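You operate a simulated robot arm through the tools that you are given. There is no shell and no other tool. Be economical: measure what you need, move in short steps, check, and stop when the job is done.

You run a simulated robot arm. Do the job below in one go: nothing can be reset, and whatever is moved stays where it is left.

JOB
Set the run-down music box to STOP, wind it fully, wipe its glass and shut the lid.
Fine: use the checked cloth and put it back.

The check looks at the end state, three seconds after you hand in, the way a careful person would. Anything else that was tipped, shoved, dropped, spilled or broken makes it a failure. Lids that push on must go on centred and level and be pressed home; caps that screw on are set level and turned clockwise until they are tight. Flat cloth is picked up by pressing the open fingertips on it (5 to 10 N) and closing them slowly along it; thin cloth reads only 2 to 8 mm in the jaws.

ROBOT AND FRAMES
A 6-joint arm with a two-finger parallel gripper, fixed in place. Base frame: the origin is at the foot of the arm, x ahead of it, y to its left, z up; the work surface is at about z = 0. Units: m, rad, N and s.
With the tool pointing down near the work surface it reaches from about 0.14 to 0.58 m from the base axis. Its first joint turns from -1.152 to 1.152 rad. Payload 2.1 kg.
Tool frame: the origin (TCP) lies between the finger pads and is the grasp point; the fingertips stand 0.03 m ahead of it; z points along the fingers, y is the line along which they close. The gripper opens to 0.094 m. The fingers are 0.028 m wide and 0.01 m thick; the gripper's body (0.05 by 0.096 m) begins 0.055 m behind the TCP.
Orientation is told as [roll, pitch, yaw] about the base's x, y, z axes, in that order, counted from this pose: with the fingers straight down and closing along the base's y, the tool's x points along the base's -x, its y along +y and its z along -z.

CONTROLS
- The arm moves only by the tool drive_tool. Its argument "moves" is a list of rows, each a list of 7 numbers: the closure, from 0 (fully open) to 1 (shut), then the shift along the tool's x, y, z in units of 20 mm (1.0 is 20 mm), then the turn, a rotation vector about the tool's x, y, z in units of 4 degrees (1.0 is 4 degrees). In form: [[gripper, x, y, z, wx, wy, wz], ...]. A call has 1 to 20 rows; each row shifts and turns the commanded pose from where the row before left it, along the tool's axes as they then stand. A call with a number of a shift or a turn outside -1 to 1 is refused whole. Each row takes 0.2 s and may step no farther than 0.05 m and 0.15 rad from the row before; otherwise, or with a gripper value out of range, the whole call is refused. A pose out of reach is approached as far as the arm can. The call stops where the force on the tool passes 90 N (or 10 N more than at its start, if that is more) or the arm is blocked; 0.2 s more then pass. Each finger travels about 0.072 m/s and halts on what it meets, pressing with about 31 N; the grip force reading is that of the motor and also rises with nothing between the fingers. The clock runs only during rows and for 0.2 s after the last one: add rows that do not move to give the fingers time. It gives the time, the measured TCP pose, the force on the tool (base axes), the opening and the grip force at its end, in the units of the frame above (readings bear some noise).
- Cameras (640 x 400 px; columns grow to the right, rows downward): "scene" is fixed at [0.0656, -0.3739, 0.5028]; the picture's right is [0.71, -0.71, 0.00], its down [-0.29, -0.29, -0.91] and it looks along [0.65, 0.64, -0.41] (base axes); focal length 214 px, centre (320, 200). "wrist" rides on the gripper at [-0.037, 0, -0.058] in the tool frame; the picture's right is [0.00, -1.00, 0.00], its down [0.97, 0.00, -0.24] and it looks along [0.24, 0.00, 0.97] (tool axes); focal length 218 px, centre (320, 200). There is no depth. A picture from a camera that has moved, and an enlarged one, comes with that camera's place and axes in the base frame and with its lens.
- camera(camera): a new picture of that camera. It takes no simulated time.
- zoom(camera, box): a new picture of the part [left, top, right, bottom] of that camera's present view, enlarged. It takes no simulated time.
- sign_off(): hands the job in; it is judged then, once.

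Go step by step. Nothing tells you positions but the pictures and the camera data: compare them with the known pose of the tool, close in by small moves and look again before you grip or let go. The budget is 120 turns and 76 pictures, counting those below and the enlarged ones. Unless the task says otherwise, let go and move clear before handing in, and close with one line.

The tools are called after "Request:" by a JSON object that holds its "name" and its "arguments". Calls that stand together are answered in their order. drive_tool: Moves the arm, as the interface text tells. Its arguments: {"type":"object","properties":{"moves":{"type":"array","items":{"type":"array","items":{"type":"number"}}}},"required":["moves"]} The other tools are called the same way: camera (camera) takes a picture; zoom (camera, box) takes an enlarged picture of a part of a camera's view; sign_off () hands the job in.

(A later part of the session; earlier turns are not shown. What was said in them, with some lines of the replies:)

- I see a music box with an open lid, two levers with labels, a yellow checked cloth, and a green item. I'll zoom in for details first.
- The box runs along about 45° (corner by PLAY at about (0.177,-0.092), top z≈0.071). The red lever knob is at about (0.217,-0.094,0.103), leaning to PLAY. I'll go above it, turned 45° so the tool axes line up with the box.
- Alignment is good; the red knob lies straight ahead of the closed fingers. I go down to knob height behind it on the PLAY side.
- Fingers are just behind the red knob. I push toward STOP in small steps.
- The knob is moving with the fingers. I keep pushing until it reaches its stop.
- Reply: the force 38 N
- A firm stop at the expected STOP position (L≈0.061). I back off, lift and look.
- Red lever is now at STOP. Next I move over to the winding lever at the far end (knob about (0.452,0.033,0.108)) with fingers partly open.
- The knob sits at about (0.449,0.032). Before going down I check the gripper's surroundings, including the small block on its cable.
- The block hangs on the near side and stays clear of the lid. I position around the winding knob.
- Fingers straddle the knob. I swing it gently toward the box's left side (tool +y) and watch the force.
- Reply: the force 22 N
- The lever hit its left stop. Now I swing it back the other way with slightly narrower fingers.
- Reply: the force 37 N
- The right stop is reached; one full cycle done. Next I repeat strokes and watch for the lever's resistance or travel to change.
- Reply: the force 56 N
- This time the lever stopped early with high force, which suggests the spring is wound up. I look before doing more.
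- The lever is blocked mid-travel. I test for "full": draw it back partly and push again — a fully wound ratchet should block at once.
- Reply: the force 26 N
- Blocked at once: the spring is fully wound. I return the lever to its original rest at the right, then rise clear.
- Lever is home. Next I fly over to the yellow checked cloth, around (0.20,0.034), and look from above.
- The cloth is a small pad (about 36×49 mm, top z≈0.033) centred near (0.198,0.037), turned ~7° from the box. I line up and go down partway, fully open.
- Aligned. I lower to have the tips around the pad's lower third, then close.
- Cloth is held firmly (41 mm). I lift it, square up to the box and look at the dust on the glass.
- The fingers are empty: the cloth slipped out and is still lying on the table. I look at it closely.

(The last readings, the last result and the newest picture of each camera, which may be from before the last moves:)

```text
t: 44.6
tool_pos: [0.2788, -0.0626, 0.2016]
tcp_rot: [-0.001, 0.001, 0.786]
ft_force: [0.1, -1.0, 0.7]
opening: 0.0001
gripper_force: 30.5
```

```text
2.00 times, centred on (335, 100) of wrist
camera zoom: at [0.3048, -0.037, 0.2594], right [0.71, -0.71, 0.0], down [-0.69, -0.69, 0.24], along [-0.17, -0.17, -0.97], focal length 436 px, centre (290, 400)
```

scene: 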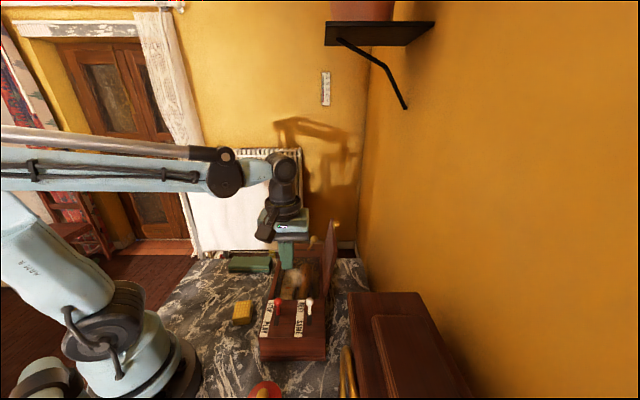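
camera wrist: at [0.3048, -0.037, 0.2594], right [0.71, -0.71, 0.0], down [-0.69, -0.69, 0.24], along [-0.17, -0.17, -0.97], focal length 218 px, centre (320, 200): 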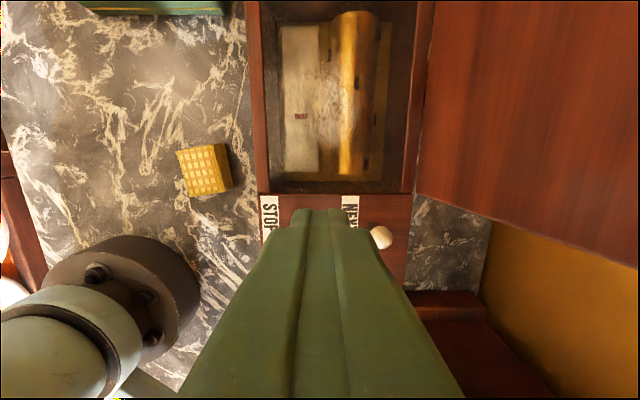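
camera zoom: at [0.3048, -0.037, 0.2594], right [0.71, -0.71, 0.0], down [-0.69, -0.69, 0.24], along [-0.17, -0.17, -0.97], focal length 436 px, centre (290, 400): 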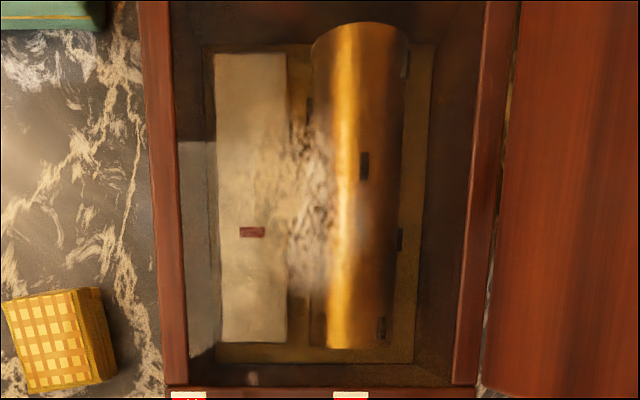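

The pad is low (about 2.5–3 cm), so my tips only caught its top edge. I return above it, look again, and grip deeper.

Request:
{"name": "drive_tool", "arguments": {"moves": [[0.3, -0.1, 0.92, 0, 0, 0, 0], [0.3, -0.1, 0.91, 0, 0, 0, 0], [0.3, -0.1, 0.91, 0, 0, 0, 0], [0.3, -0.1, 0.91, 0, 0, 0, 0], [0.3, -0.1, 0.91, 0, 0, 0, 0], [0.3, -0.1, 0.91, 0, 0, 0, 0], [0.2, 0, 0.91, 0, 0, 0, 0], [0.2, 0, 0, 0.9, 0, 0, -0.9], [0.2, 0, 0, 0.9, 0, 0, -0.9], [0.2, 0, 0, 0.9, 0, 0, -0.2], [0.2, 0, 0, 0.9, 0, 0, 0], [0.2, 0, 0, 0.9, 0, 0, 0], [0.2, 0, 0, 0.9, 0, 0, 0]]}}

Request:
{"name": "camera", "arguments": {"camera": "wrist"}}

```text
t: 47.4
tool_pos: [0.1953, 0.0373, 0.0908]
tcp_rot: [0.001, 0.0, 0.926]
ft_force: [0.5, 0.4, 0.0]
opening: 0.0753
gripper_force: 0.0
```

```text
33 pictures are left
camera wrist: at [0.2178, 0.0674, 0.1505], right [0.8, -0.6, 0.0], down [-0.58, -0.78, 0.24], along [-0.14, -0.19, -0.97], focal length 218 px, centre (320, 200)
```

wrist: 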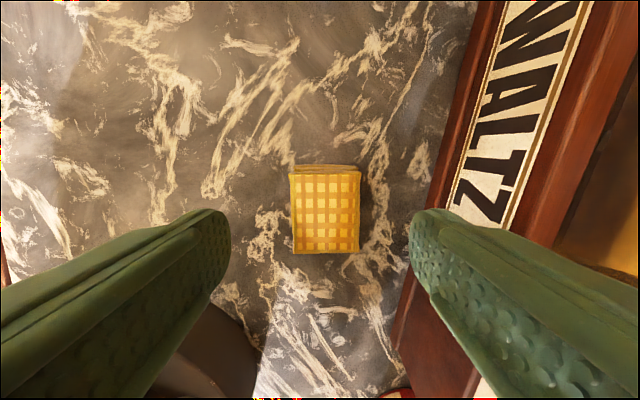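

The pad is centred within 4 mm. I go deeper this time (tips ~4 mm above the table), close slowly, and lift a little.

Request:
{"name": "drive_tool", "arguments": {"moves": [[0.2, 0, -0.2, 0.7, 0, 0, 0], [0.2, 0, 0, 0.7, 0, 0, 0], [0.2, 0, 0, 0.7, 0, 0, 0], [0.2, 0, 0, 0.7, 0, 0, 0], [0.4, 0, 0, 0, 0, 0, 0], [0.5, 0, 0, 0, 0, 0, 0], [0.6, 0, 0, 0, 0, 0, 0], [0.7, 0, 0, 0, 0, 0, 0], [0.85, 0, 0, 0, 0, 0, 0], [1, 0, 0, 0, 0, 0, 0], [1, 0, 0, 0, 0, 0, 0]]}}

Request:
{"name": "drive_tool", "arguments": {"moves": [[1, 0, 0, -0.3, 0, 0, 0], [1, 0, 0, -0.3, 0, 0, 0], [1, 0, 0, -0.4, 0, 0, 0], [1, 0, 0, -0.5, 0, 0, 0], [1, 0, 0, -0.5, 0, 0, 0]]}}

Request:
{"name": "camera", "arguments": {"camera": "wrist"}}

```text
t: 49.8
tool_pos: [0.1975, 0.0313, 0.0364]
tcp_rot: [0.0, 0.0, 0.926]
ft_force: [-0.1, 0.5, 1.6]
opening: 0.0405
gripper_force: 31.4
```

```text
t: 51.0
tool_pos: [0.1985, 0.0342, 0.0769]
tcp_rot: [0.0, 0.001, 0.925]
ft_force: [0.5, 0.8, -0.1]
opening: 0.0406
gripper_force: 30.5
```

```text
32 pictures are left
camera wrist: at [0.2213, 0.0639, 0.1361], right [0.8, -0.6, 0.0], down [-0.58, -0.78, 0.24], along [-0.14, -0.19, -0.97], focal length 218 px, centre (320, 200)
```

wrist: 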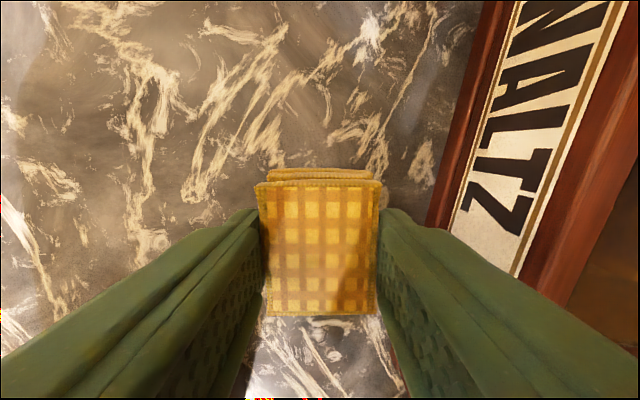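

The cloth is held. I lift, square up and carry it over the glass.

Request:
{"name": "drive_tool", "arguments": {"moves": [[1, 0, 0, -0.6, 0, 0, 0], [1, 0, 0, -0.8, 0, 0, 0], [1, 0, 0, -0.8, 0, 0, 0], [1, 0, 0, -0.8, 0, 0, 0.7], [1, 0, 0, -0.8, 0, 0, 0.7], [1, 0, 0, -0.8, 0, 0, 0.62], [1, 0, -0.8, 0, 0, 0, 0], [1, 0, -0.8, 0, 0, 0, 0], [1, 0, -0.8, 0, 0, 0, 0], [1, -0.4, -0.8, 0, 0, 0, 0], [1, -0.7, -0.8, 0, 0, 0, 0], [1, -0.7, -0.8, 0, 0, 0, 0], [1, -0.7, -0.8, 0, 0, 0, 0], [1, -0.7, -0.8, 0, 0, 0, 0], [1, 0, -0.3, 0, 0, 0, 0]]}}

Request:
{"name": "camera", "arguments": {"camera": "wrist"}}

Request:
{"name": "zoom", "arguments": {"camera": "scene", "box": [230, 170, 370, 310]}}

```text
t: 54.2
tool_pos: [0.341, -0.0176, 0.1696]
tcp_rot: [0.0, -0.001, 0.785]
ft_force: [0.6, -0.6, -0.7]
opening: 0.0409
gripper_force: 31.3
```

```text
31 pictures are left
camera wrist: at [0.3673, 0.0087, 0.2278], right [0.71, -0.71, 0.0], down [-0.69, -0.69, 0.24], along [-0.17, -0.17, -0.97], focal length 218 px, centre (320, 200)
```

wrist: 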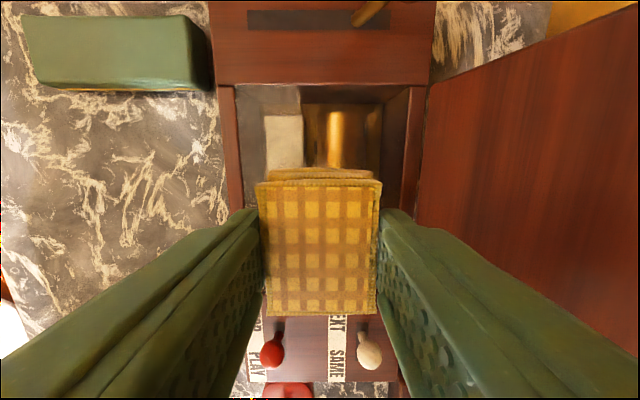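

```text
2.86 times, centred on (300, 240) of scene
camera zoom: at [0.0657, -0.3739, 0.5028], right [0.71, -0.71, 0.0], down [-0.29, -0.29, -0.91], along [0.65, 0.64, -0.41], focal length 613 px, centre (377, 86)
```

zoom: 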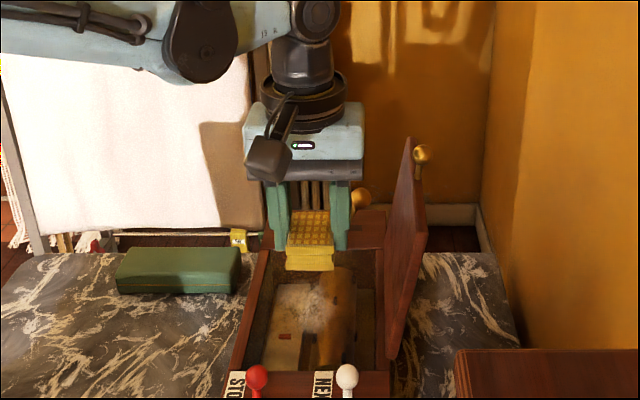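

Cloth is over the glass centre with good clearances. I lower toward the glass, then feel for contact in small steps.

Request:
{"name": "drive_tool", "arguments": {"moves": [[1, 0, 0, 0.7, 0, 0, 0], [1, 0, 0, 0.7, 0, 0, 0], [1, 0, 0, 0.6, 0, 0, 0], [1, 0, 0, 0.5, 0, 0, 0], [1, 0, 0, 0, 0, 0, 0]]}}

Request:
{"name": "drive_tool", "arguments": {"moves": [[1, 0, 0, 0.2, 0, 0, 0], [1, 0, 0, 0.2, 0, 0, 0], [1, 0, 0, 0.2, 0, 0, 0]]}}

```text
t: 55.4
tool_pos: [0.3371, -0.0177, 0.1187]
tcp_rot: [-0.001, 0.0, 0.785]
ft_force: [0.3, 0.2, 0.2]
opening: 0.0404
gripper_force: 30.7
```

```text
t: 56.2
tool_pos: [0.3387, -0.0163, 0.1069]
tcp_rot: [-0.003, 0.001, 0.785]
ft_force: [1.6, -5.2, 42.1]
opening: 0.0408
gripper_force: 31.1
```

Contact with the glass at about TCP z 0.109. I ease off the pressure.

Request:
{"name": "drive_tool", "arguments": {"moves": [[1, 0, 0, -0.2, 0, 0, 0], [1, 0, 0, 0, 0, 0, 0]]}}

Request:
{"name": "camera", "arguments": {"camera": "wrist"}}

Request:
{"name": "zoom", "arguments": {"camera": "scene", "box": [230, 200, 370, 340]}}

```text
t: 56.8
tool_pos: [0.3388, -0.0146, 0.1094]
tcp_rot: [-0.002, 0.0, 0.785]
ft_force: [-0.1, 0.3, -0.2]
opening: 0.0408
gripper_force: 31.1
```

```text
29 pictures are left
camera wrist: at [0.3641, 0.0111, 0.169], right [0.71, -0.71, 0.0], down [-0.69, -0.69, 0.24], along [-0.17, -0.17, -0.97], focal length 218 px, centre (320, 200)
```

wrist: 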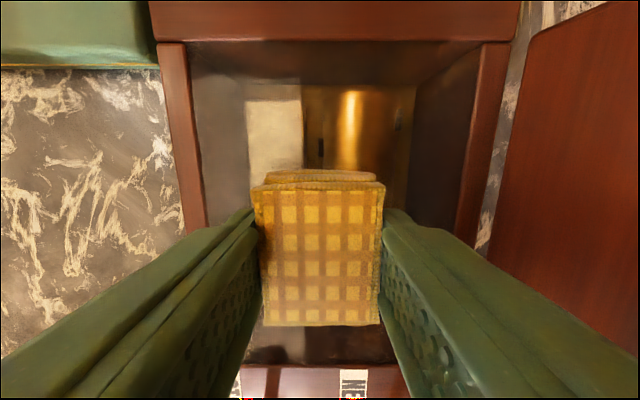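

```text
2.86 times, centred on (300, 270) of scene
camera zoom: at [0.0656, -0.3739, 0.5028], right [0.71, -0.71, 0.0], down [-0.29, -0.29, -0.91], along [0.65, 0.64, -0.41], focal length 613 px, centre (377, 0)
```

zoom: 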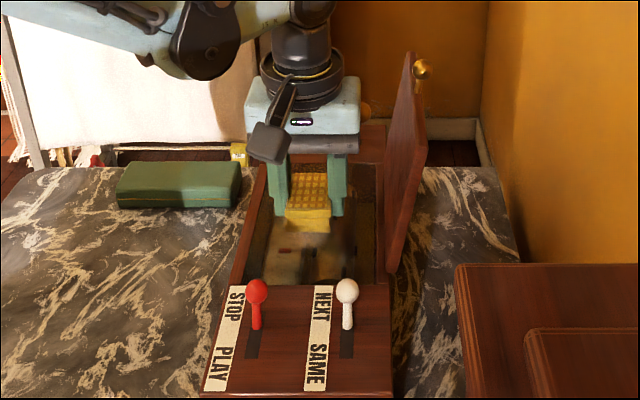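

Request:
{"name": "drive_tool", "arguments": {"moves": [[1, 0, 0, 0.06, 0, 0, 0], [1, 0, 0, 0, 0, 0, 0]]}}

Request:
{"name": "drive_tool", "arguments": {"moves": [[1, 0, 0, 0.05, 0, 0, 0], [1, 0, 0, 0, 0, 0, 0]]}}

```text
t: 57.4
tool_pos: [0.3382, -0.0162, 0.1094]
tcp_rot: [0.0, 0.001, 0.786]
ft_force: [0.2, -1.3, -0.8]
opening: 0.0406
gripper_force: 30.8
```

```text
t: 58.0
tool_pos: [0.3398, -0.0149, 0.1097]
tcp_rot: [0.001, 0.0, 0.783]
ft_force: [0.3, 0.0, -0.1]
opening: 0.0405
gripper_force: 30.8
```

Request:
{"name": "drive_tool", "arguments": {"moves": [[1, 0, 0, 0.04, 0, 0, 0], [1, 0, 0, 0, 0, 0, 0]]}}

Request:
{"name": "drive_tool", "arguments": {"moves": [[1, 0, 0, 0.03, 0, 0, 0], [1, 0, 0, 0, 0, 0, 0]]}}

```text
t: 58.6
tool_pos: [0.3384, -0.0153, 0.1076]
tcp_rot: [0.001, -0.001, 0.786]
ft_force: [1.0, -0.1, -0.7]
opening: 0.0409
gripper_force: 31.3
```

```text
t: 59.2
tool_pos: [0.3385, -0.0158, 0.1078]
tcp_rot: [0.001, -0.001, 0.786]
ft_force: [1.0, 0.0, 0.8]
opening: 0.0408
gripper_force: 31.1
```

Request:
{"name": "drive_tool", "arguments": {"moves": [[1, 0, 0, 0.04, 0, 0, 0], [1, 0, 0, 0, 0, 0, 0]]}}

Request:
{"name": "drive_tool", "arguments": {"moves": [[1, 0, 0, 0.03, 0, 0, 0], [1, 0, 0, 0, 0, 0, 0]]}}

```text
t: 59.8
tool_pos: [0.3397, -0.0149, 0.1068]
tcp_rot: [0.001, 0.0, 0.787]
ft_force: [-2.6, 2.4, 42.0]
opening: 0.0409
gripper_force: 30.8
```

```text
t: 60.4
tool_pos: [0.3387, -0.015, 0.1058]
tcp_rot: [-0.001, 0.0, 0.786]
ft_force: [0.3, 0.8, 40.3]
opening: 0.0406
gripper_force: 31.8
```

Request:
{"name": "drive_tool", "arguments": {"moves": [[1, 0, 0, -0.02, 0, 0, 0], [1, 0, 0, 0, 0, 0, 0]]}}

Request:
{"name": "drive_tool", "arguments": {"moves": [[1, 0, 0, -0.02, 0, 0, 0], [1, 0, 0, 0, 0, 0, 0]]}}

```text
t: 61.0
tool_pos: [0.3376, -0.0138, 0.1062]
tcp_rot: [0.0, -0.001, 0.784]
ft_force: [2.4, -3.7, 28.7]
opening: 0.0406
gripper_force: 30.4
```

```text
t: 61.6
tool_pos: [0.3376, -0.013, 0.1069]
tcp_rot: [0.002, 0.0, 0.785]
ft_force: [-0.8, -0.3, 0.0]
opening: 0.0408
gripper_force: 31.0
```

Contact is stiff: ~1 mm takes it from 0 to slipping. I'll set a light press and start wiping, reading the force as I go.

Request:
{"name": "drive_tool", "arguments": {"moves": [[1, 0, 0, 0.012, 0, 0, 0], [1, -0.4, 0, 0, 0, 0, 0], [1, -0.4, 0, 0, 0, 0, 0]]}}

Request:
{"name": "drive_tool", "arguments": {"moves": [[1, -0.5, 0, 0, 0, 0, 0], [1, -0.5, 0, 0, 0, 0, 0]]}}

```text
t: 62.4
tool_pos: [0.3499, -0.0041, 0.1064]
tcp_rot: [0.0, -0.001, 0.787]
ft_force: [-0.4, 0.5, -0.3]
opening: 0.0408
gripper_force: 30.7
```

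```text
t: 63.0
tool_pos: [0.3639, 0.0101, 0.1082]
tcp_rot: [-0.001, 0.0, 0.785]
ft_force: [0.5, 0.5, -1.0]
opening: 0.0407
gripper_force: 31.0
```

Request:
{"name": "drive_tool", "arguments": {"moves": [[1, 0, 0, 0.025, 0, 0, 0], [1, 0.25, 0, 0, 0, 0, 0]]}}

Request:
{"name": "drive_tool", "arguments": {"moves": [[1, 0.4, 0, 0.01, 0, 0, 0], [1, 0.4, 0, 0, 0, 0, 0]]}}

```text
t: 63.6
tool_pos: [0.3603, 0.0063, 0.1063]
tcp_rot: [0.002, 0.0, 0.787]
ft_force: [-0.5, -0.4, -0.3]
opening: 0.0406
gripper_force: 30.2
```

```text
t: 64.2
tool_pos: [0.3502, -0.0055, 0.1059]
tcp_rot: [0.001, 0.0, 0.786]
ft_force: [0.3, 0.6, 1.9]
opening: 0.0409
gripper_force: 30.9
```

Request:
{"name": "drive_tool", "arguments": {"moves": [[1, 0.4, 0, 0.02, 0, 0, 0], [1, 0.4, 0, 0, 0, 0, 0]]}}

Request:
{"name": "drive_tool", "arguments": {"moves": [[1, 0.4, 0, 0.01, 0, 0, 0], [1, 0.4, 0, 0, 0, 0, 0]]}}

```text
t: 64.8
tool_pos: [0.3392, -0.0161, 0.1061]
tcp_rot: [0.0, -0.001, 0.784]
ft_force: [3.1, 2.4, 7.1]
opening: 0.0406
gripper_force: 30.8
```

```text
t: 65.4
tool_pos: [0.3278, -0.0281, 0.1066]
tcp_rot: [0.0, -0.003, 0.784]
ft_force: [6.8, 6.4, 20.8]
opening: 0.0407
gripper_force: 31.0
```

Now about 7–20 N with friction drag – good wiping pressure. I run lanes over the glass.

Request:
{"name": "drive_tool", "arguments": {"moves": [[1, 0.6, 0, 0, 0, 0, 0], [1, 0.6, 0, 0, 0, 0, 0], [1, 0, -0.45, 0, 0, 0, 0], [1, 0, -0.4, 0, 0, 0, 0], [1, -0.6, 0, 0, 0, 0, 0], [1, -0.6, 0, 0, 0, 0, 0]]}}

Request:
{"name": "drive_tool", "arguments": {"moves": [[1, -0.6, 0, 0, 0, 0, 0], [1, -0.6, 0, 0, 0, 0, 0], [1, -0.6, 0, 0, 0, 0, 0], [1, -0.6, 0, 0, 0, 0, 0], [1, -0.6, 0, 0, 0, 0, 0]]}}

```text
t: 66.8
tool_pos: [0.3381, -0.0433, 0.106]
tcp_rot: [-0.003, 0.004, 0.783]
ft_force: [-13.2, -18.8, 47.9]
opening: 0.0407
gripper_force: 30.5
```

```text
t: 68.0
tool_pos: [0.3819, 0.0011, 0.1061]
tcp_rot: [-0.002, 0.001, 0.784]
ft_force: [-11.5, -13.9, 39.4]
opening: 0.0407
gripper_force: 31.0
```

Pressure has crept up; I ease off slightly and do the other lanes.

Request:
{"name": "drive_tool", "arguments": {"moves": [[1, 0, 0, -0.02, 0, 0, 0], [1, 0, 0.4, 0, 0, 0, 0], [1, 0, 0.45, 0, 0, 0, 0], [1, 0, 0.4, 0, 0, 0, 0], [1, 0, 0.4, 0, 0, 0, 0]]}}

Request:
{"name": "drive_tool", "arguments": {"moves": [[1, 0.6, 0, 0, 0, 0, 0], [1, 0.6, 0, 0, 0, 0, 0], [1, 0.6, 0, 0, 0, 0, 0], [1, 0.6, 0, 0, 0, 0, 0]]}}

Request:
{"name": "drive_tool", "arguments": {"moves": [[1, 0.6, 0, 0, 0, 0, 0], [1, 0.6, 0, 0, 0, 0, 0], [1, 0.6, 0, 0, 0, 0, 0]]}}

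```text
t: 69.2
tool_pos: [0.3598, 0.0264, 0.1053]
tcp_rot: [-0.002, 0.0, 0.785]
ft_force: [6.7, -7.2, 18.6]
opening: 0.0406
gripper_force: 31.2
```

```text
t: 70.2
tool_pos: [0.3267, -0.0062, 0.1052]
tcp_rot: [0.001, -0.005, 0.785]
ft_force: [10.8, 10.8, 31.0]
opening: 0.0406
gripper_force: 31.3
```

```text
t: 71.0
tool_pos: [0.3007, -0.0335, 0.1065]
tcp_rot: [-0.001, 0.0, 0.786]
ft_force: [0.4, -0.1, 0.0]
opening: 0.0405
gripper_force: 30.8
```

Request:
{"name": "drive_tool", "arguments": {"moves": [[1, 0, -0.4, 0.03, 0, 0, 0], [1, 0, -0.4, 0, 0, 0, 0]]}}

Request:
{"name": "drive_tool", "arguments": {"moves": [[1, -0.6, 0, 0, 0, 0, 0], [1, -0.6, 0, 0, 0, 0, 0], [1, -0.6, 0, 0, 0, 0, 0]]}}

Request:
{"name": "drive_tool", "arguments": {"moves": [[1, -0.6, 0, 0, 0, 0, 0], [1, -0.6, 0, 0, 0, 0, 0], [1, -0.6, 0, 0, 0, 0, 0], [1, -0.6, 0, 0, 0, 0, 0]]}}

```text
t: 71.6
tool_pos: [0.3101, -0.0451, 0.1056]
tcp_rot: [0.0, -0.001, 0.785]
ft_force: [-1.1, 0.9, 4.5]
opening: 0.0406
gripper_force: 31.0
```

```text
t: 72.4
tool_pos: [0.3349, -0.0188, 0.1041]
tcp_rot: [0.0, 0.0, 0.784]
ft_force: [-1.4, -2.5, 6.1]
opening: 0.0405
gripper_force: 31.2
```

```text
t: 73.4
tool_pos: [0.3691, 0.0146, 0.1063]
tcp_rot: [0.0, -0.002, 0.785]
ft_force: [0.8, 0.3, -0.8]
opening: 0.0408
gripper_force: 30.7
```

I lift the cloth and move back to inspect the glass.

Request:
{"name": "drive_tool", "arguments": {"moves": [[1, 0, 0, -0.5, 0, 0, 0], [1, 0, 0, -1, 0, 0, 0], [1, 0, 0, -1, 0, 0, 0], [1, 0, 0, -1, 0, 0, 0], [1, 0, 0, -1, 0, 0, 0], [1, 1, 0, 0, 0, 0, 0], [1, 1, 0, 0, 0, 0, 0], [1, 1, 0, 0, 0, 0, 0], [1, 1, 0, 0, 0, 0, 0], [1, 1, 0, 0, 0, 0, 0], [1, 1, 0, 0, 0, 0, 0], [1, 0.8, 0, 0, 0, 0, 0], [1, 0, 0, 0, 0, 0, 0]]}}

Request:
{"name": "zoom", "arguments": {"camera": "wrist", "box": [220, 0, 420, 200]}}

Request:
{"name": "zoom", "arguments": {"camera": "scene", "box": [240, 230, 360, 330]}}

```text
t: 76.2
tool_pos: [0.2722, -0.0813, 0.1953]
tcp_rot: [0.001, -0.001, 0.786]
ft_force: [-0.3, 0.2, -0.4]
opening: 0.0407
gripper_force: 31.0
```

```text
2.00 times, centred on (320, 100) of wrist
camera zoom: at [0.299, -0.0544, 0.2548], right [0.71, -0.71, 0.0], down [-0.69, -0.69, 0.24], along [-0.17, -0.17, -0.97], focal length 436 px, centre (320, 400)
```

zoom: 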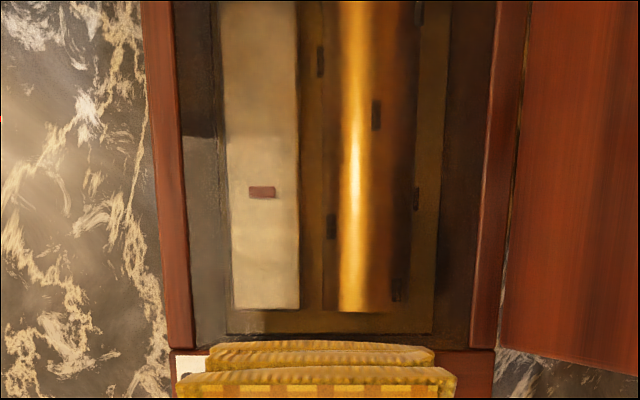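

```text
4.00 times, centred on (300, 280) of scene
camera zoom: at [0.0656, -0.3739, 0.5028], right [0.71, -0.71, 0.0], down [-0.29, -0.29, -0.91], along [0.65, 0.64, -0.41], focal length 858 px, centre (400, -120)
```

zoom: 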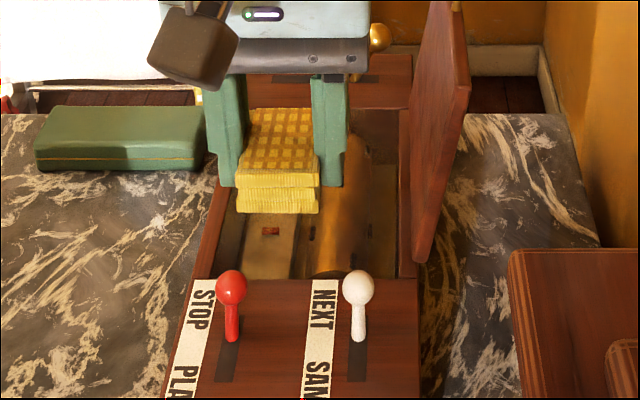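

The smear is gone. Now I carry the cloth back to its spot.

Request:
{"name": "drive_tool", "arguments": {"moves": [[1, -0.3, 0.86, 0, 0, 0, 0], [1, -0.3, 0.86, 0, 0, 0, 0], [1, -0.3, 0.86, 0, 0, 0, 0], [1, -0.3, 0.85, 0, 0, 0, 0], [1, -0.27, 0.85, 0, 0, 0, 0], [1, 0, 0.85, 0, 0, 0, 0], [1, 0, 0.85, 0, 0, 0, 0], [1, 0, 0.85, 0, 0, 0, 0], [1, 0, 0, 0.9, 0, 0, -0.9], [1, 0, 0, 0.9, 0, 0, -0.95], [1, 0, 0, 0.9, 0, 0, 0], [1, 0, 0, 0.9, 0, 0, 0], [1, 0, 0, 0.9, 0, 0, 0], [1, 0, 0, 0.9, 0, 0, 0], [1, 0, 0, 0.9, 0, 0, 0], [1, 0, 0, 0.7, 0, 0, 0], [1, 0, 0, 0, 0, 0, 0]]}}

Request:
{"name": "zoom", "arguments": {"camera": "scene", "box": [190, 220, 350, 350]}}

```text
t: 79.8
tool_pos: [0.1975, 0.0347, 0.0529]
tcp_rot: [0.001, -0.001, 0.914]
ft_force: [-0.2, 0.9, -1.5]
opening: 0.0408
gripper_force: 30.9
```

```text
3.08 times, centred on (270, 285) of scene
camera zoom: at [0.0656, -0.3739, 0.5028], right [0.71, -0.71, 0.0], down [-0.29, -0.29, -0.91], along [0.65, 0.64, -0.41], focal length 660 px, centre (474, -62)
```

zoom: 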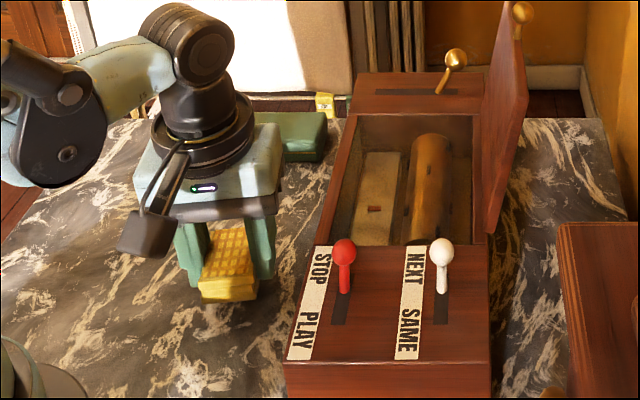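

The glass looks clean all over. I lower the cloth to the table and release.

Request:
{"name": "drive_tool", "arguments": {"moves": [[1, 0, 0, 0.3, 0, 0, 0], [1, 0, 0, 0.3, 0, 0, 0], [1, 0, 0, 0.2, 0, 0, 0], [1, 0, 0, 0, 0, 0, 0]]}}

Request:
{"name": "drive_tool", "arguments": {"moves": [[1, 0, 0, 0.08, 0, 0, 0], [1, 0, 0, 0.06, 0, 0, 0]]}}

```text
t: 80.8
tool_pos: [0.1979, 0.0363, 0.0376]
tcp_rot: [0.0, 0.002, 0.915]
ft_force: [0.2, 0.5, -0.6]
opening: 0.0406
gripper_force: 31.5
```

```text
t: 81.4
tool_pos: [0.1984, 0.0362, 0.0355]
tcp_rot: [0.0, -0.002, 0.914]
ft_force: [1.3, -1.3, -1.3]
opening: 0.0406
gripper_force: 31.5
```

Request:
{"name": "drive_tool", "arguments": {"moves": [[1, 0, 0, 0.06, 0, 0, 0], [1, 0, 0, 0, 0, 0, 0]]}}

Request:
{"name": "drive_tool", "arguments": {"moves": [[0.8, 0, 0, 0, 0, 0, 0], [0.5, 0, 0, 0, 0, 0, 0], [0.3, 0, 0, 0, 0, 0, 0], [0.2, 0, 0, 0, 0, 0, 0], [0.2, 0, 0, -0.5, 0, 0, 0], [0.2, 0, 0, -0.9, 0, 0, 0], [0.2, 0, 0, -0.9, 0, 0, 0], [0.2, 0, 0, -0.9, 0, 0, 0], [0.2, 0, 0, -0.9, 0, 0, 0], [0.2, 0, 0, -0.9, 0, 0, 0], [0.2, 0, 0, -0.9, 0, 0, 0], [0.2, 0, 0, -0.9, 0, 0, 0], [0.2, 0, 0, -0.9, 0, 0, 0], [0.2, 0, 0, -0.9, 0, 0, 0], [0.2, 0, 0, -0.9, 0, 0, 0], [0.2, 0, 0, -0.9, 0, 0, 0]]}}

Request:
{"name": "camera", "arguments": {"camera": "wrist"}}

Request:
{"name": "zoom", "arguments": {"camera": "scene", "box": [200, 210, 380, 380]}}

```text
t: 82.0
tool_pos: [0.1975, 0.0359, 0.0346]
tcp_rot: [0.0, 0.001, 0.916]
ft_force: [0.1, -0.8, -0.5]
opening: 0.0405
gripper_force: 31.1
```

```text
t: 85.4
tool_pos: [0.1976, 0.0363, 0.2426]
tcp_rot: [-0.001, -0.001, 0.914]
ft_force: [0.2, 0.2, -0.7]
opening: 0.0752
gripper_force: 0.2
```

```text
24 pictures are left
camera wrist: at [0.22, 0.0662, 0.3023], right [0.79, -0.61, 0.0], down [-0.59, -0.77, 0.24], along [-0.15, -0.19, -0.97], focal length 218 px, centre (320, 200)
```

wrist: 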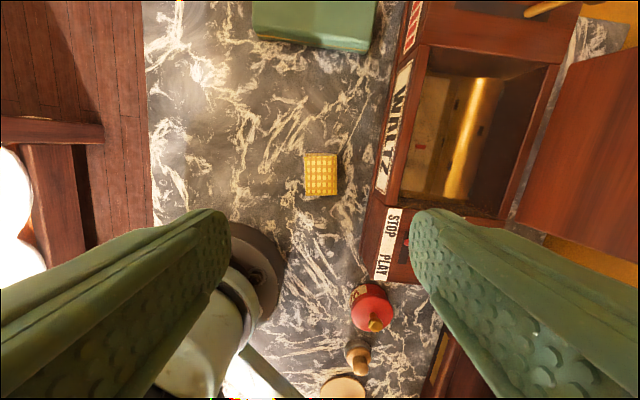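

```text
2.35 times, centred on (290, 295) of scene
camera zoom: at [0.0656, -0.3739, 0.5028], right [0.71, -0.71, 0.0], down [-0.29, -0.29, -0.91], along [0.65, 0.64, -0.41], focal length 505 px, centre (391, -24)
```

zoom: 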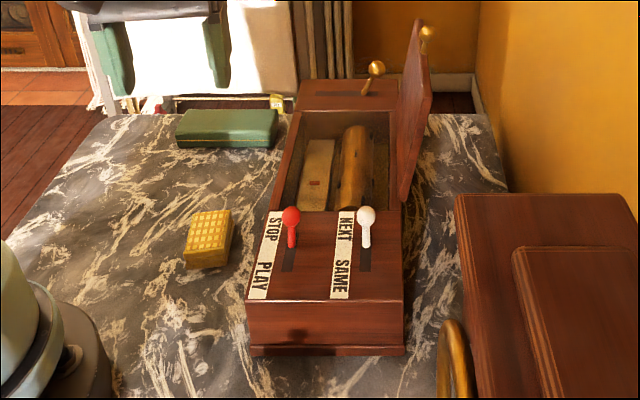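

The cloth is back in place and red is at STOP. The lid's gold knob sticks out from its free edge at about (0.412,-0.087,0.232). I'll grip it with the fingers closing along the hinge direction and guide it around the arc, so first I rise and turn the gripper.

Request:
{"name": "drive_tool", "arguments": {"moves": [[0.2, 0, 0, -0.97, 0, 0, 0.97], [0.2, 0, 0, -0.97, 0, 0, 0.97], [0.2, 0, 0, -0.97, 0, 0, 0.97], [0.2, 0, 0, -0.97, 0, 0, 0.97], [0.2, 0, 0, -0.97, 0, 0, 0.97], [0.4, 0, 0, 0, 0, 0, 0.97], [0.4, 0, 0, 0, 0, 0, 0.97], [0.4, 0, 0, 0, 0, 0, 0.97], [0.4, 0, 0, 0, 0, 0, 0.97], [0.4, 0, 0, 0, 0, 0, 0.97], [0.4, 0, 0, 0, 0, 0, 0.97], [0.4, 0, 0, 0, 0, 0, 0.97], [0.4, 0, 0, 0, 0, 0, 0.97], [0.4, 0, 0, 0, 0, 0, 0.97], [0.4, 0, 0, 0, 0, 0, 0.97], [0.4, 0, 0, 0, 0, 0, 0.97], [0.4, 0, 0, 0, 0, 0, 0.97], [0.4, 0, 0, 0, 0, 0, 0.97], [0.4, 0, 0, 0, 0, 0, 0.97], [0.4, 0, 0, 0, 0, 0, 0.97]]}}

Request:
{"name": "drive_tool", "arguments": {"moves": [[0.4, 0, 0, 0, 0, 0, 0.99], [0.4, 0, 0, 0, 0, 0, 0.99], [0.4, 0, 0, 0, 0, 0, 0.99], [0.4, 0, 0, 0, 0, 0, 0.99], [0.4, 0, 0, 0, 0, 0, 0.98]]}}

```text
t: 89.6
tool_pos: [0.1976, 0.0365, 0.3399]
tcp_rot: [-0.001, -0.001, -0.441]
ft_force: [-0.2, -0.3, 0.3]
opening: 0.0566
gripper_force: 0.2
```

```text
t: 90.8
tool_pos: [0.1975, 0.0369, 0.3403]
tcp_rot: [0.0, 0.0, -0.787]
ft_force: [-0.2, 0.1, 0.5]
opening: 0.0563
gripper_force: 0.1
```

Request:
{"name": "drive_tool", "arguments": {"moves": [[0.4, -0.92, 0.248, 0, 0, 0, 0], [0.4, -0.92, 0.248, 0, 0, 0, 0], [0.4, -0.92, 0.248, 0, 0, 0, 0], [0.4, -0.92, 0.248, 0, 0, 0, 0], [0.4, -0.92, 0.248, 0, 0, 0, 0], [0.4, -0.92, 0.248, 0, 0, 0, 0], [0.4, -0.92, 0.248, 0, 0, 0, 0], [0.4, -0.92, 0.248, 0, 0, 0, 0], [0.4, -0.92, 0.248, 0, 0, 0, 0], [0.4, -0.92, 0.248, 0, 0, 0, 0], [0.4, -0.92, 0.248, 0, 0, 0, 0], [0.4, -0.92, 0.248, 0, 0, 0, 0], [0.4, -0.92, 0.248, 0, 0, 0, 0]]}}

Request:
{"name": "camera", "arguments": {"camera": "wrist"}}

Request:
{"name": "camera", "arguments": {"camera": "scene"}}

```text
t: 93.6
tool_pos: [0.4124, -0.0884, 0.3415]
tcp_rot: [-0.001, 0.0, -0.785]
ft_force: [-0.3, -0.5, -0.2]
opening: 0.0562
gripper_force: 0.1
```

```text
22 pictures are left
camera wrist: at [0.4391, -0.1131, 0.4], right [-0.71, -0.71, 0.0], down [-0.69, 0.69, 0.24], along [-0.17, 0.17, -0.97], focal length 218 px, centre (320, 200)
```

wrist: 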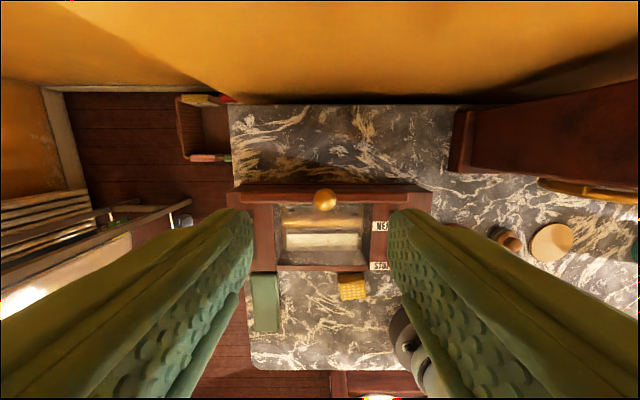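

```text
21 pictures are left
```

scene: 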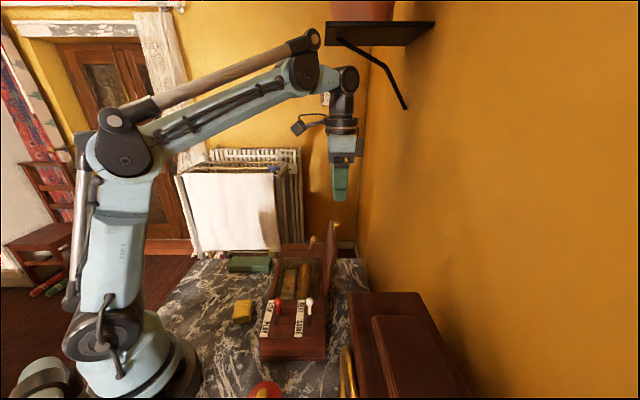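

Request:
{"name": "drive_tool", "arguments": {"moves": [[0.4, 0.25, -0.1, 0.9, 0, 0, 0], [0.4, 0, 0, 0.9, 0, 0, 0], [0.4, 0, 0, 0.9, 0, 0, 0], [0.4, 0, 0, 0.8, 0, 0, 0], [0.4, 0, 0, 0, 0, 0, 0]]}}

Request:
{"name": "camera", "arguments": {"camera": "wrist"}}

Request:
{"name": "zoom", "arguments": {"camera": "scene", "box": [280, 140, 400, 300]}}

```text
t: 94.8
tool_pos: [0.4074, -0.0852, 0.271]
tcp_rot: [0.0, 0.001, -0.787]
ft_force: [0.9, 0.2, -0.6]
opening: 0.0565
gripper_force: 0.0
```

```text
20 pictures are left
camera wrist: at [0.4348, -0.1113, 0.3295], right [-0.71, -0.71, 0.0], down [-0.69, 0.69, 0.24], along [-0.17, 0.17, -0.97], focal length 218 px, centre (320, 200)
```

wrist: 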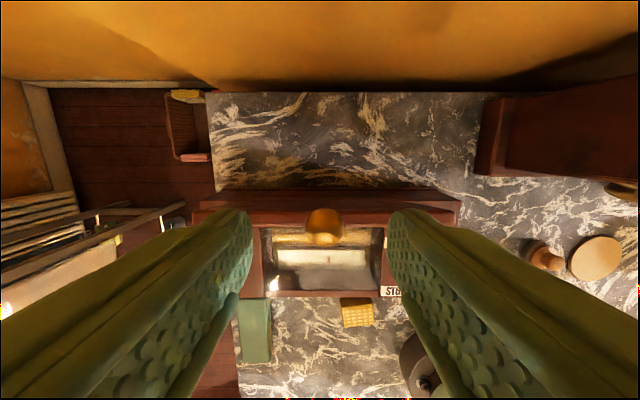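

```text
2.50 times, centred on (340, 220) of scene
camera zoom: at [0.0656, -0.3739, 0.5028], right [0.71, -0.71, 0.0], down [-0.29, -0.29, -0.91], along [0.65, 0.64, -0.41], focal length 536 px, centre (270, 150)
```

zoom: 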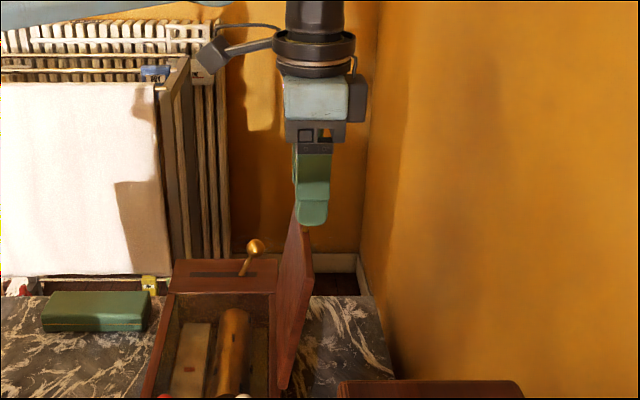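

The knob is between the fingers. I lower so the tips just pass it without touching the lid's edge, then close on it.

Request:
{"name": "drive_tool", "arguments": {"moves": [[0.4, 0, 0, 0.5, 0, 0, 0], [0.4, 0, 0, 0.4, 0, 0, 0], [0.4, 0, 0, 0.35, 0, 0, 0], [0.5, 0, 0, 0, 0, 0, 0], [0.6, 0, 0, 0, 0, 0, 0], [0.7, 0, 0, 0, 0, 0, 0], [0.8, 0, 0, 0, 0, 0, 0], [0.9, 0, 0, 0, 0, 0, 0], [0.9, 0, 0, 0, 0, 0, 0]]}}

Request:
{"name": "camera", "arguments": {"camera": "wrist"}}

Request:
{"name": "zoom", "arguments": {"camera": "scene", "box": [300, 190, 360, 240]}}

```text
t: 96.8
tool_pos: [0.4059, -0.0866, 0.2456]
tcp_rot: [-0.004, 0.0, -0.786]
ft_force: [-16.9, -12.7, -5.8]
opening: 0.0167
gripper_force: 45.6
```

```text
18 pictures are left
camera wrist: at [0.4334, -0.1125, 0.304], right [-0.71, -0.71, 0.0], down [-0.68, 0.69, 0.24], along [-0.17, 0.17, -0.97], focal length 218 px, centre (320, 200)
```

wrist: 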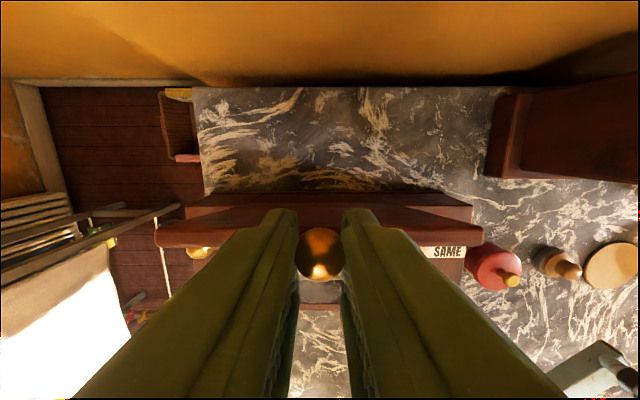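

```text
8.00 times, centred on (330, 215) of scene
camera zoom: at [0.0656, -0.374, 0.5028], right [0.71, -0.71, 0.0], down [-0.29, -0.29, -0.91], along [0.65, 0.64, -0.41], focal length 1716 px, centre (240, 80)
```

zoom: 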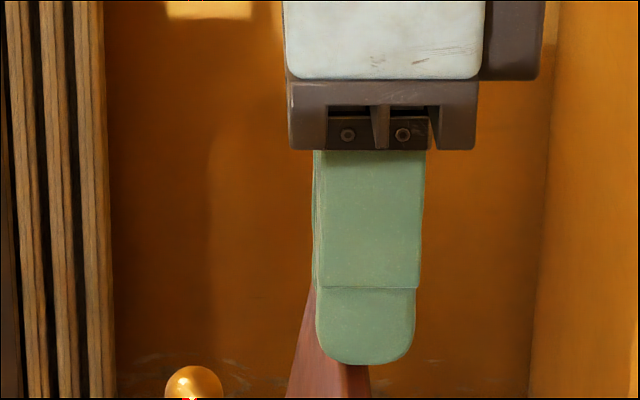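

The knob is gripped (16.7 mm) with some sideways force along the hinge. I relax that with a tiny shift.

Request:
{"name": "drive_tool", "arguments": {"moves": [[0.85, 0, -0.06, 0, 0, 0, 0], [0.85, 0, 0, 0, 0, 0, 0]]}}

```text
t: 97.4
tool_pos: [0.4049, -0.0859, 0.2449]
tcp_rot: [0.0, 0.001, -0.784]
ft_force: [-13.5, -7.9, -7.2]
opening: 0.0171
gripper_force: 45.7
```

Request:
{"name": "drive_tool", "arguments": {"moves": [[0.85, 0, -0.1, 0, 0, 0, 0], [0.85, 0, 0, 0, 0, 0, 0]]}}

```text
t: 98.0
tool_pos: [0.4071, -0.0871, 0.245]
tcp_rot: [0.006, 0.001, -0.782]
ft_force: [2.9, 8.6, -20.0]
opening: 0.0168
gripper_force: 44.4
```

Grip is balanced enough. I start guiding the knob along its arc (hinge about W 0.13, z 0.078; radius ~0.156), watching forces.

Request:
{"name": "drive_tool", "arguments": {"moves": [[0.85, 0.34, 0, -0.05, 0, 0, 0], [0.85, 0.34, 0, -0.04, 0, 0, 0], [0.85, 0.34, 0, -0.02, 0, 0, 0], [0.85, 0.34, 0, -0.01, 0, 0, 0]]}}

Request:
{"name": "camera", "arguments": {"camera": "wrist"}}

```text
t: 99.0
tool_pos: [0.3869, -0.0683, 0.249]
tcp_rot: [-0.001, -0.002, -0.786]
ft_force: [14.9, 2.9, 18.3]
opening: 0.0169
gripper_force: 45.0
```

```text
16 pictures are left
camera wrist: at [0.4138, -0.0936, 0.3083], right [-0.71, -0.71, 0.0], down [-0.69, 0.69, 0.24], along [-0.17, 0.17, -0.97], focal length 218 px, centre (320, 200)
```

wrist: 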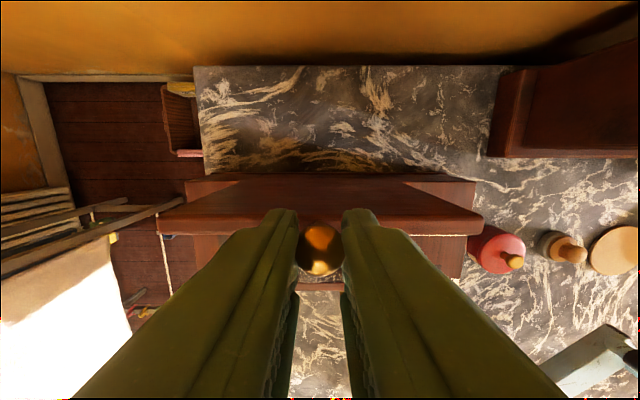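

The lid follows. I continue along the arc.

Request:
{"name": "drive_tool", "arguments": {"moves": [[0.85, 0.45, 0, -0.03, 0, 0, 0], [0.85, 0.45, 0, 0.04, 0, 0, 0], [0.85, 0.45, 0, 0.06, 0, 0, 0], [0.85, 0.44, 0, 0.09, 0, 0, 0], [0.85, 0.44, 0, 0.12, 0, 0, 0], [0.85, 0.43, 0, 0.14, 0, 0, 0]]}}

Request:
{"name": "drive_tool", "arguments": {"moves": [[0.85, 0.42, 0, 0.17, 0, 0, 0], [0.85, 0.41, 0, 0.19, 0, 0, 0], [0.85, 0.4, 0, 0.21, 0, 0, 0]]}}

Request:
{"name": "camera", "arguments": {"camera": "wrist"}}

```text
t: 100.4
tool_pos: [0.3496, -0.0303, 0.24]
tcp_rot: [0.003, -0.006, -0.783]
ft_force: [18.4, 2.5, -9.3]
opening: 0.0169
gripper_force: 45.7
```

```text
t: 101.2
tool_pos: [0.332, -0.0129, 0.2299]
tcp_rot: [0.005, -0.001, -0.784]
ft_force: [16.1, 15.8, 15.9]
opening: 0.0173
gripper_force: 45.0
```

```text
15 pictures are left
camera wrist: at [0.3585, -0.0386, 0.2883], right [-0.71, -0.71, -0.01], down [-0.69, 0.68, 0.24], along [-0.16, 0.17, -0.97], focal length 218 px, centre (320, 200)
```

wrist: 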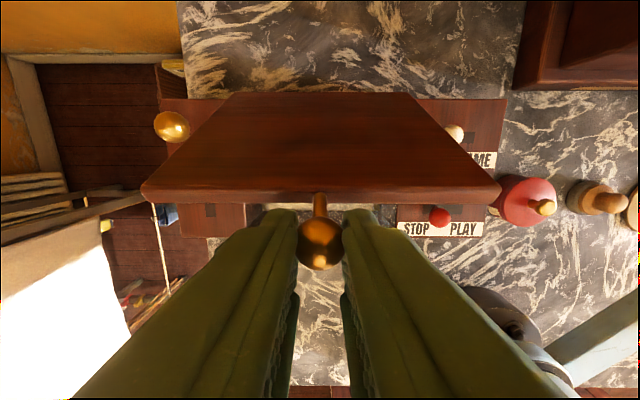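

Following nicely at about 60°. I continue down the arc.

Request:
{"name": "drive_tool", "arguments": {"moves": [[0.85, 0.385, 0.04, 0.23, 0, 0, 0], [0.85, 0.37, 0, 0.26, 0, 0, 0], [0.85, 0.36, 0, 0.29, 0, 0, 0], [0.85, 0.34, 0, 0.31, 0, 0, 0]]}}

Request:
{"name": "drive_tool", "arguments": {"moves": [[0.85, 0.32, 0, 0.32, 0, 0, 0], [0.85, 0.3, 0, 0.33, 0, 0, 0], [0.85, 0.28, 0, 0.35, 0, 0, 0], [0.85, 0.26, 0, 0.37, 0, 0, 0]]}}

Request:
{"name": "camera", "arguments": {"camera": "wrist"}}

```text
t: 102.2
tool_pos: [0.3113, 0.0079, 0.205]
tcp_rot: [0.0, -0.001, -0.786]
ft_force: [7.0, 10.0, 14.0]
opening: 0.0176
gripper_force: 44.8
```

```text
t: 103.2
tool_pos: [0.2943, 0.0261, 0.1777]
tcp_rot: [0.002, 0.002, -0.784]
ft_force: [4.6, 11.0, 10.5]
opening: 0.0175
gripper_force: 44.9
```

```text
14 pictures are left
camera wrist: at [0.3215, -0.0012, 0.2362], right [-0.71, -0.71, 0.0], down [-0.69, 0.69, 0.24], along [-0.17, 0.17, -0.97], focal length 218 px, centre (320, 200)
```

wrist: 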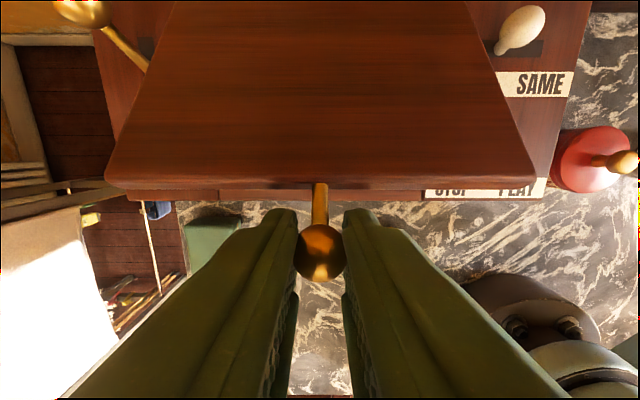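

About 33° left and all fine. I continue to lower it.

Request:
{"name": "drive_tool", "arguments": {"moves": [[0.85, 0.19, 0.02, 0.29, 0, 0, 0], [0.85, 0.17, 0, 0.3, 0, 0, 0], [0.85, 0.15, 0, 0.31, 0, 0, 0], [0.85, 0.14, 0, 0.32, 0, 0, 0], [0.85, 0.12, 0, 0.32, 0, 0, 0], [0.85, 0.11, 0, 0.33, 0, 0, 0]]}}

Request:
{"name": "drive_tool", "arguments": {"moves": [[0.85, 0.1, 0, 0.33, 0, 0, 0], [0.85, 0.09, 0, 0.33, 0, 0, 0], [0.85, 0.07, 0, 0.33, 0, 0, 0]]}}

Request:
{"name": "zoom", "arguments": {"camera": "scene", "box": [220, 200, 360, 330]}}

```text
t: 104.6
tool_pos: [0.2825, 0.0381, 0.1421]
tcp_rot: [0.0, 0.002, -0.786]
ft_force: [1.9, 2.2, 6.3]
opening: 0.017
gripper_force: 45.7
```

```text
t: 105.4
tool_pos: [0.2779, 0.0418, 0.1212]
tcp_rot: [0.0, -0.003, -0.786]
ft_force: [-2.0, -8.0, 5.0]
opening: 0.017
gripper_force: 44.9
```

```text
3.08 times, centred on (290, 265) of scene
camera zoom: at [0.0656, -0.3739, 0.5028], right [0.71, -0.71, 0.0], down [-0.29, -0.29, -0.91], along [0.65, 0.64, -0.41], focal length 660 px, centre (412, 0)
```

zoom: 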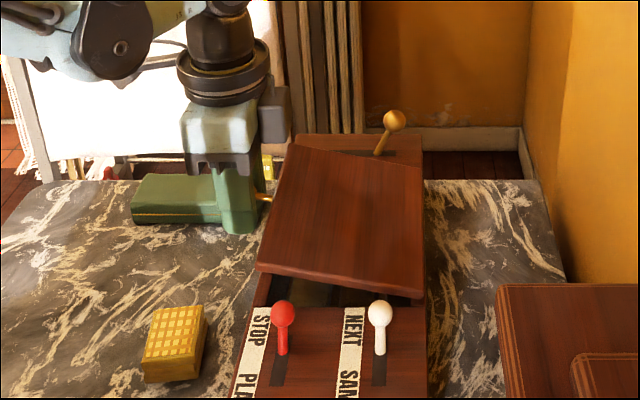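

Request:
{"name": "drive_tool", "arguments": {"moves": [[0.85, 0.06, 0, 0.33, 0, 0, 0], [0.85, 0.04, 0, 0.33, 0, 0, 0], [0.85, 0.03, 0, 0.3, 0, 0, 0], [0.85, 0, 0, 0, 0, 0, 0]]}}

Request:
{"name": "drive_tool", "arguments": {"moves": [[0.85, 0.02, 0, 0.2, 0, 0, 0], [0.85, 0, 0, 0.1, 0, 0, 0], [0.85, 0, 0, 0, 0, 0, 0]]}}

Request:
{"name": "zoom", "arguments": {"camera": "scene", "box": [220, 200, 360, 330]}}

```text
t: 106.4
tool_pos: [0.2761, 0.0437, 0.101]
tcp_rot: [-0.004, 0.003, -0.784]
ft_force: [-21.4, -6.4, 4.8]
opening: 0.0172
gripper_force: 45.0
```

```text
t: 107.2
tool_pos: [0.2753, 0.0444, 0.0954]
tcp_rot: [0.003, 0.002, -0.786]
ft_force: [-14.9, 7.5, 2.9]
opening: 0.0171
gripper_force: 45.0
```

```text
3.08 times, centred on (290, 265) of scene
camera zoom: at [0.0656, -0.3739, 0.5028], right [0.71, -0.71, 0.0], down [-0.29, -0.29, -0.91], along [0.65, 0.64, -0.41], focal length 660 px, centre (412, 0)
```

zoom: 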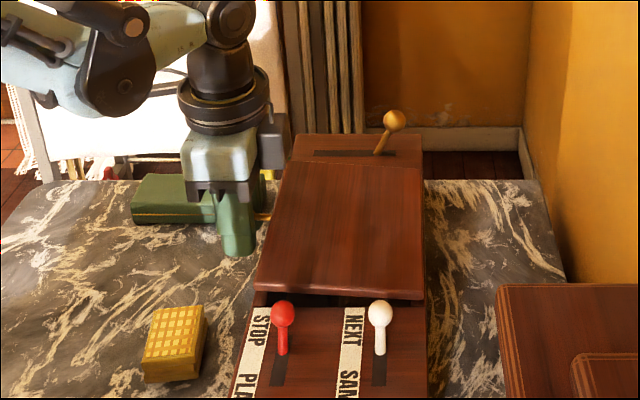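

Nearly closed. I ease it the rest of the way down.

Request:
{"name": "drive_tool", "arguments": {"moves": [[0.85, 0.04, 0, 0.15, 0, 0, 0], [0.85, 0, 0, 0.15, 0, 0, 0], [0.85, 0, 0, 0, 0, 0, 0]]}}

Request:
{"name": "drive_tool", "arguments": {"moves": [[0.85, 0, 0, 0.1, 0, 0, 0], [0.85, 0, 0, 0, 0, 0, 0]]}}

```text
t: 108.0
tool_pos: [0.2759, 0.0436, 0.0892]
tcp_rot: [-0.001, -0.002, -0.786]
ft_force: [-9.0, 1.8, 3.5]
opening: 0.0172
gripper_force: 44.9
```

```text
t: 108.6
tool_pos: [0.2751, 0.044, 0.0876]
tcp_rot: [-0.002, 0.0, -0.784]
ft_force: [-14.0, -3.8, 4.1]
opening: 0.0169
gripper_force: 45.3
```

Request:
{"name": "drive_tool", "arguments": {"moves": [[0.85, 0.02, 0, 0.15, 0, 0, 0], [0.85, 0, 0, 0, 0, 0, 0]]}}

Request:
{"name": "drive_tool", "arguments": {"moves": [[0.85, 0, 0, 0.15, 0, 0, 0], [0.85, 0, 0, 0, 0, 0, 0]]}}

Request:
{"name": "zoom", "arguments": {"camera": "scene", "box": [250, 230, 340, 310]}}

```text
t: 109.2
tool_pos: [0.2749, 0.0444, 0.0834]
tcp_rot: [0.001, -0.002, -0.785]
ft_force: [-5.9, -9.2, 4.1]
opening: 0.017
gripper_force: 45.5
```

```text
t: 109.8
tool_pos: [0.2751, 0.043, 0.0821]
tcp_rot: [-0.001, -0.001, -0.784]
ft_force: [-8.8, -13.1, 3.1]
opening: 0.0169
gripper_force: 45.3
```

```text
5.00 times, centred on (295, 270) of scene
camera zoom: at [0.0656, -0.3739, 0.5028], right [0.71, -0.71, 0.0], down [-0.29, -0.29, -0.91], along [0.65, 0.64, -0.41], focal length 1072 px, centre (445, -150)
```

zoom: 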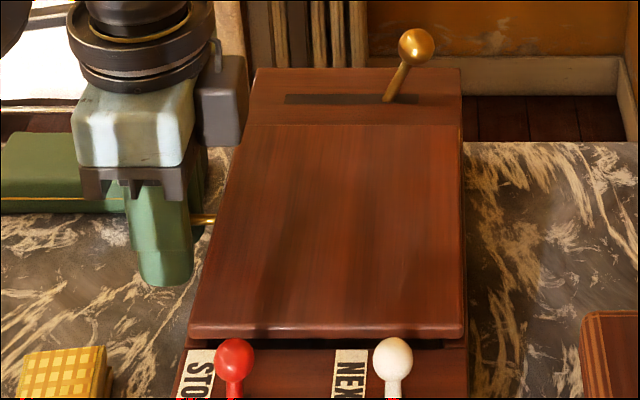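

Request:
{"name": "drive_tool", "arguments": {"moves": [[0.85, 0, -0.03, 0.12, 0, 0, 0], [0.85, 0, 0, 0, 0, 0, 0]]}}

Request:
{"name": "drive_tool", "arguments": {"moves": [[0.85, 0, 0, 0.1, 0, 0, 0], [0.85, 0, 0, 0, 0, 0, 0]]}}

```text
t: 110.4
tool_pos: [0.2758, 0.0436, 0.0807]
tcp_rot: [0.002, 0.002, -0.784]
ft_force: [-7.6, -2.0, 30.2]
opening: 0.0169
gripper_force: 45.2
```

```text
t: 111.0
tool_pos: [0.2762, 0.0436, 0.0775]
tcp_rot: [0.001, 0.001, -0.787]
ft_force: [-5.5, 6.3, 41.3]
opening: 0.0172
gripper_force: 45.4
```

The lid has seated (force up to 41 N). I ease off, open, and rise straight up.

Request:
{"name": "drive_tool", "arguments": {"moves": [[0.85, 0, 0, -0.1, 0, 0, 0], [0.7, 0, 0, 0, 0, 0, 0], [0.5, 0, 0, 0, 0, 0, 0], [0.4, 0, 0, 0, 0, 0, 0], [0.4, 0, 0, -0.4, 0, 0, 0], [0.4, 0, 0, -0.8, 0, 0, 0], [0.4, 0, 0, -0.9, 0, 0, 0], [0.4, 0, 0, -0.9, 0, 0, 0], [0.4, 0, 0, -0.9, 0, 0, 0], [0.4, 0, 0, -0.9, 0, 0, 0], [0.4, 0, 0, -0.9, 0, 0, 0], [0.4, 0, 0, -0.9, 0, 0, 0], [0.4, 0, 0, -0.9, 0, 0, 0], [0.4, 0, 0, -0.9, 0, 0, 0], [0.4, 0, 0, -0.9, 0, 0, 0]]}}

Request:
{"name": "zoom", "arguments": {"camera": "scene", "box": [210, 210, 370, 370]}}

Request:
{"name": "camera", "arguments": {"camera": "wrist"}}

```text
t: 114.2
tool_pos: [0.2768, 0.0461, 0.2676]
tcp_rot: [0.0, 0.001, -0.786]
ft_force: [-0.3, -1.5, -0.1]
opening: 0.0563
gripper_force: 0.1
```

```text
2.50 times, centred on (290, 290) of scene
camera zoom: at [0.0656, -0.3739, 0.5028], right [0.71, -0.71, 0.0], down [-0.29, -0.29, -0.91], along [0.65, 0.64, -0.41], focal length 536 px, centre (395, -25)
```

zoom: 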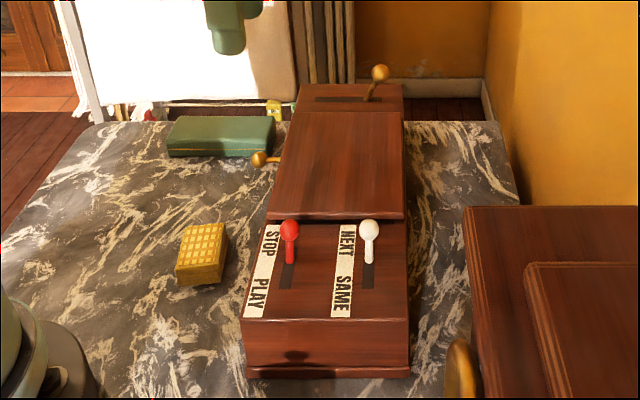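

```text
9 pictures are left
camera wrist: at [0.3035, 0.019, 0.3255], right [-0.71, -0.71, 0.0], down [-0.69, 0.69, 0.24], along [-0.17, 0.17, -0.97], focal length 218 px, centre (320, 200)
```

wrist: 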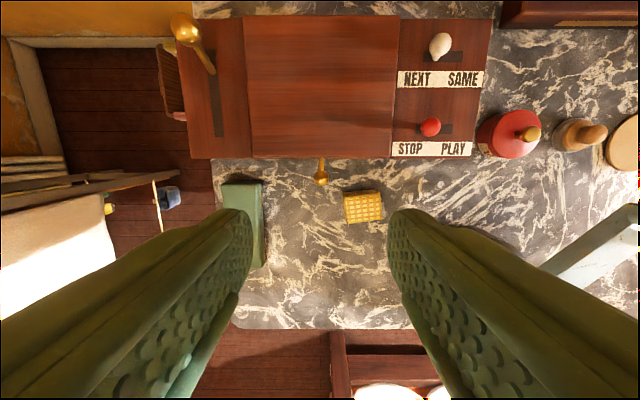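

The lid is shut flat, red is at STOP, white is still at NEXT, the cloth is back in place and the gripper is clear. I'm handing in.

Request:
{"name": "sign_off", "arguments": {}}

```text
The job is handed in.
```

The music box is set to STOP and wound until the lever blocked. Its glass is wiped with the checked cloth, which is back within about a centimetre of where it lay, and the lid is shut.
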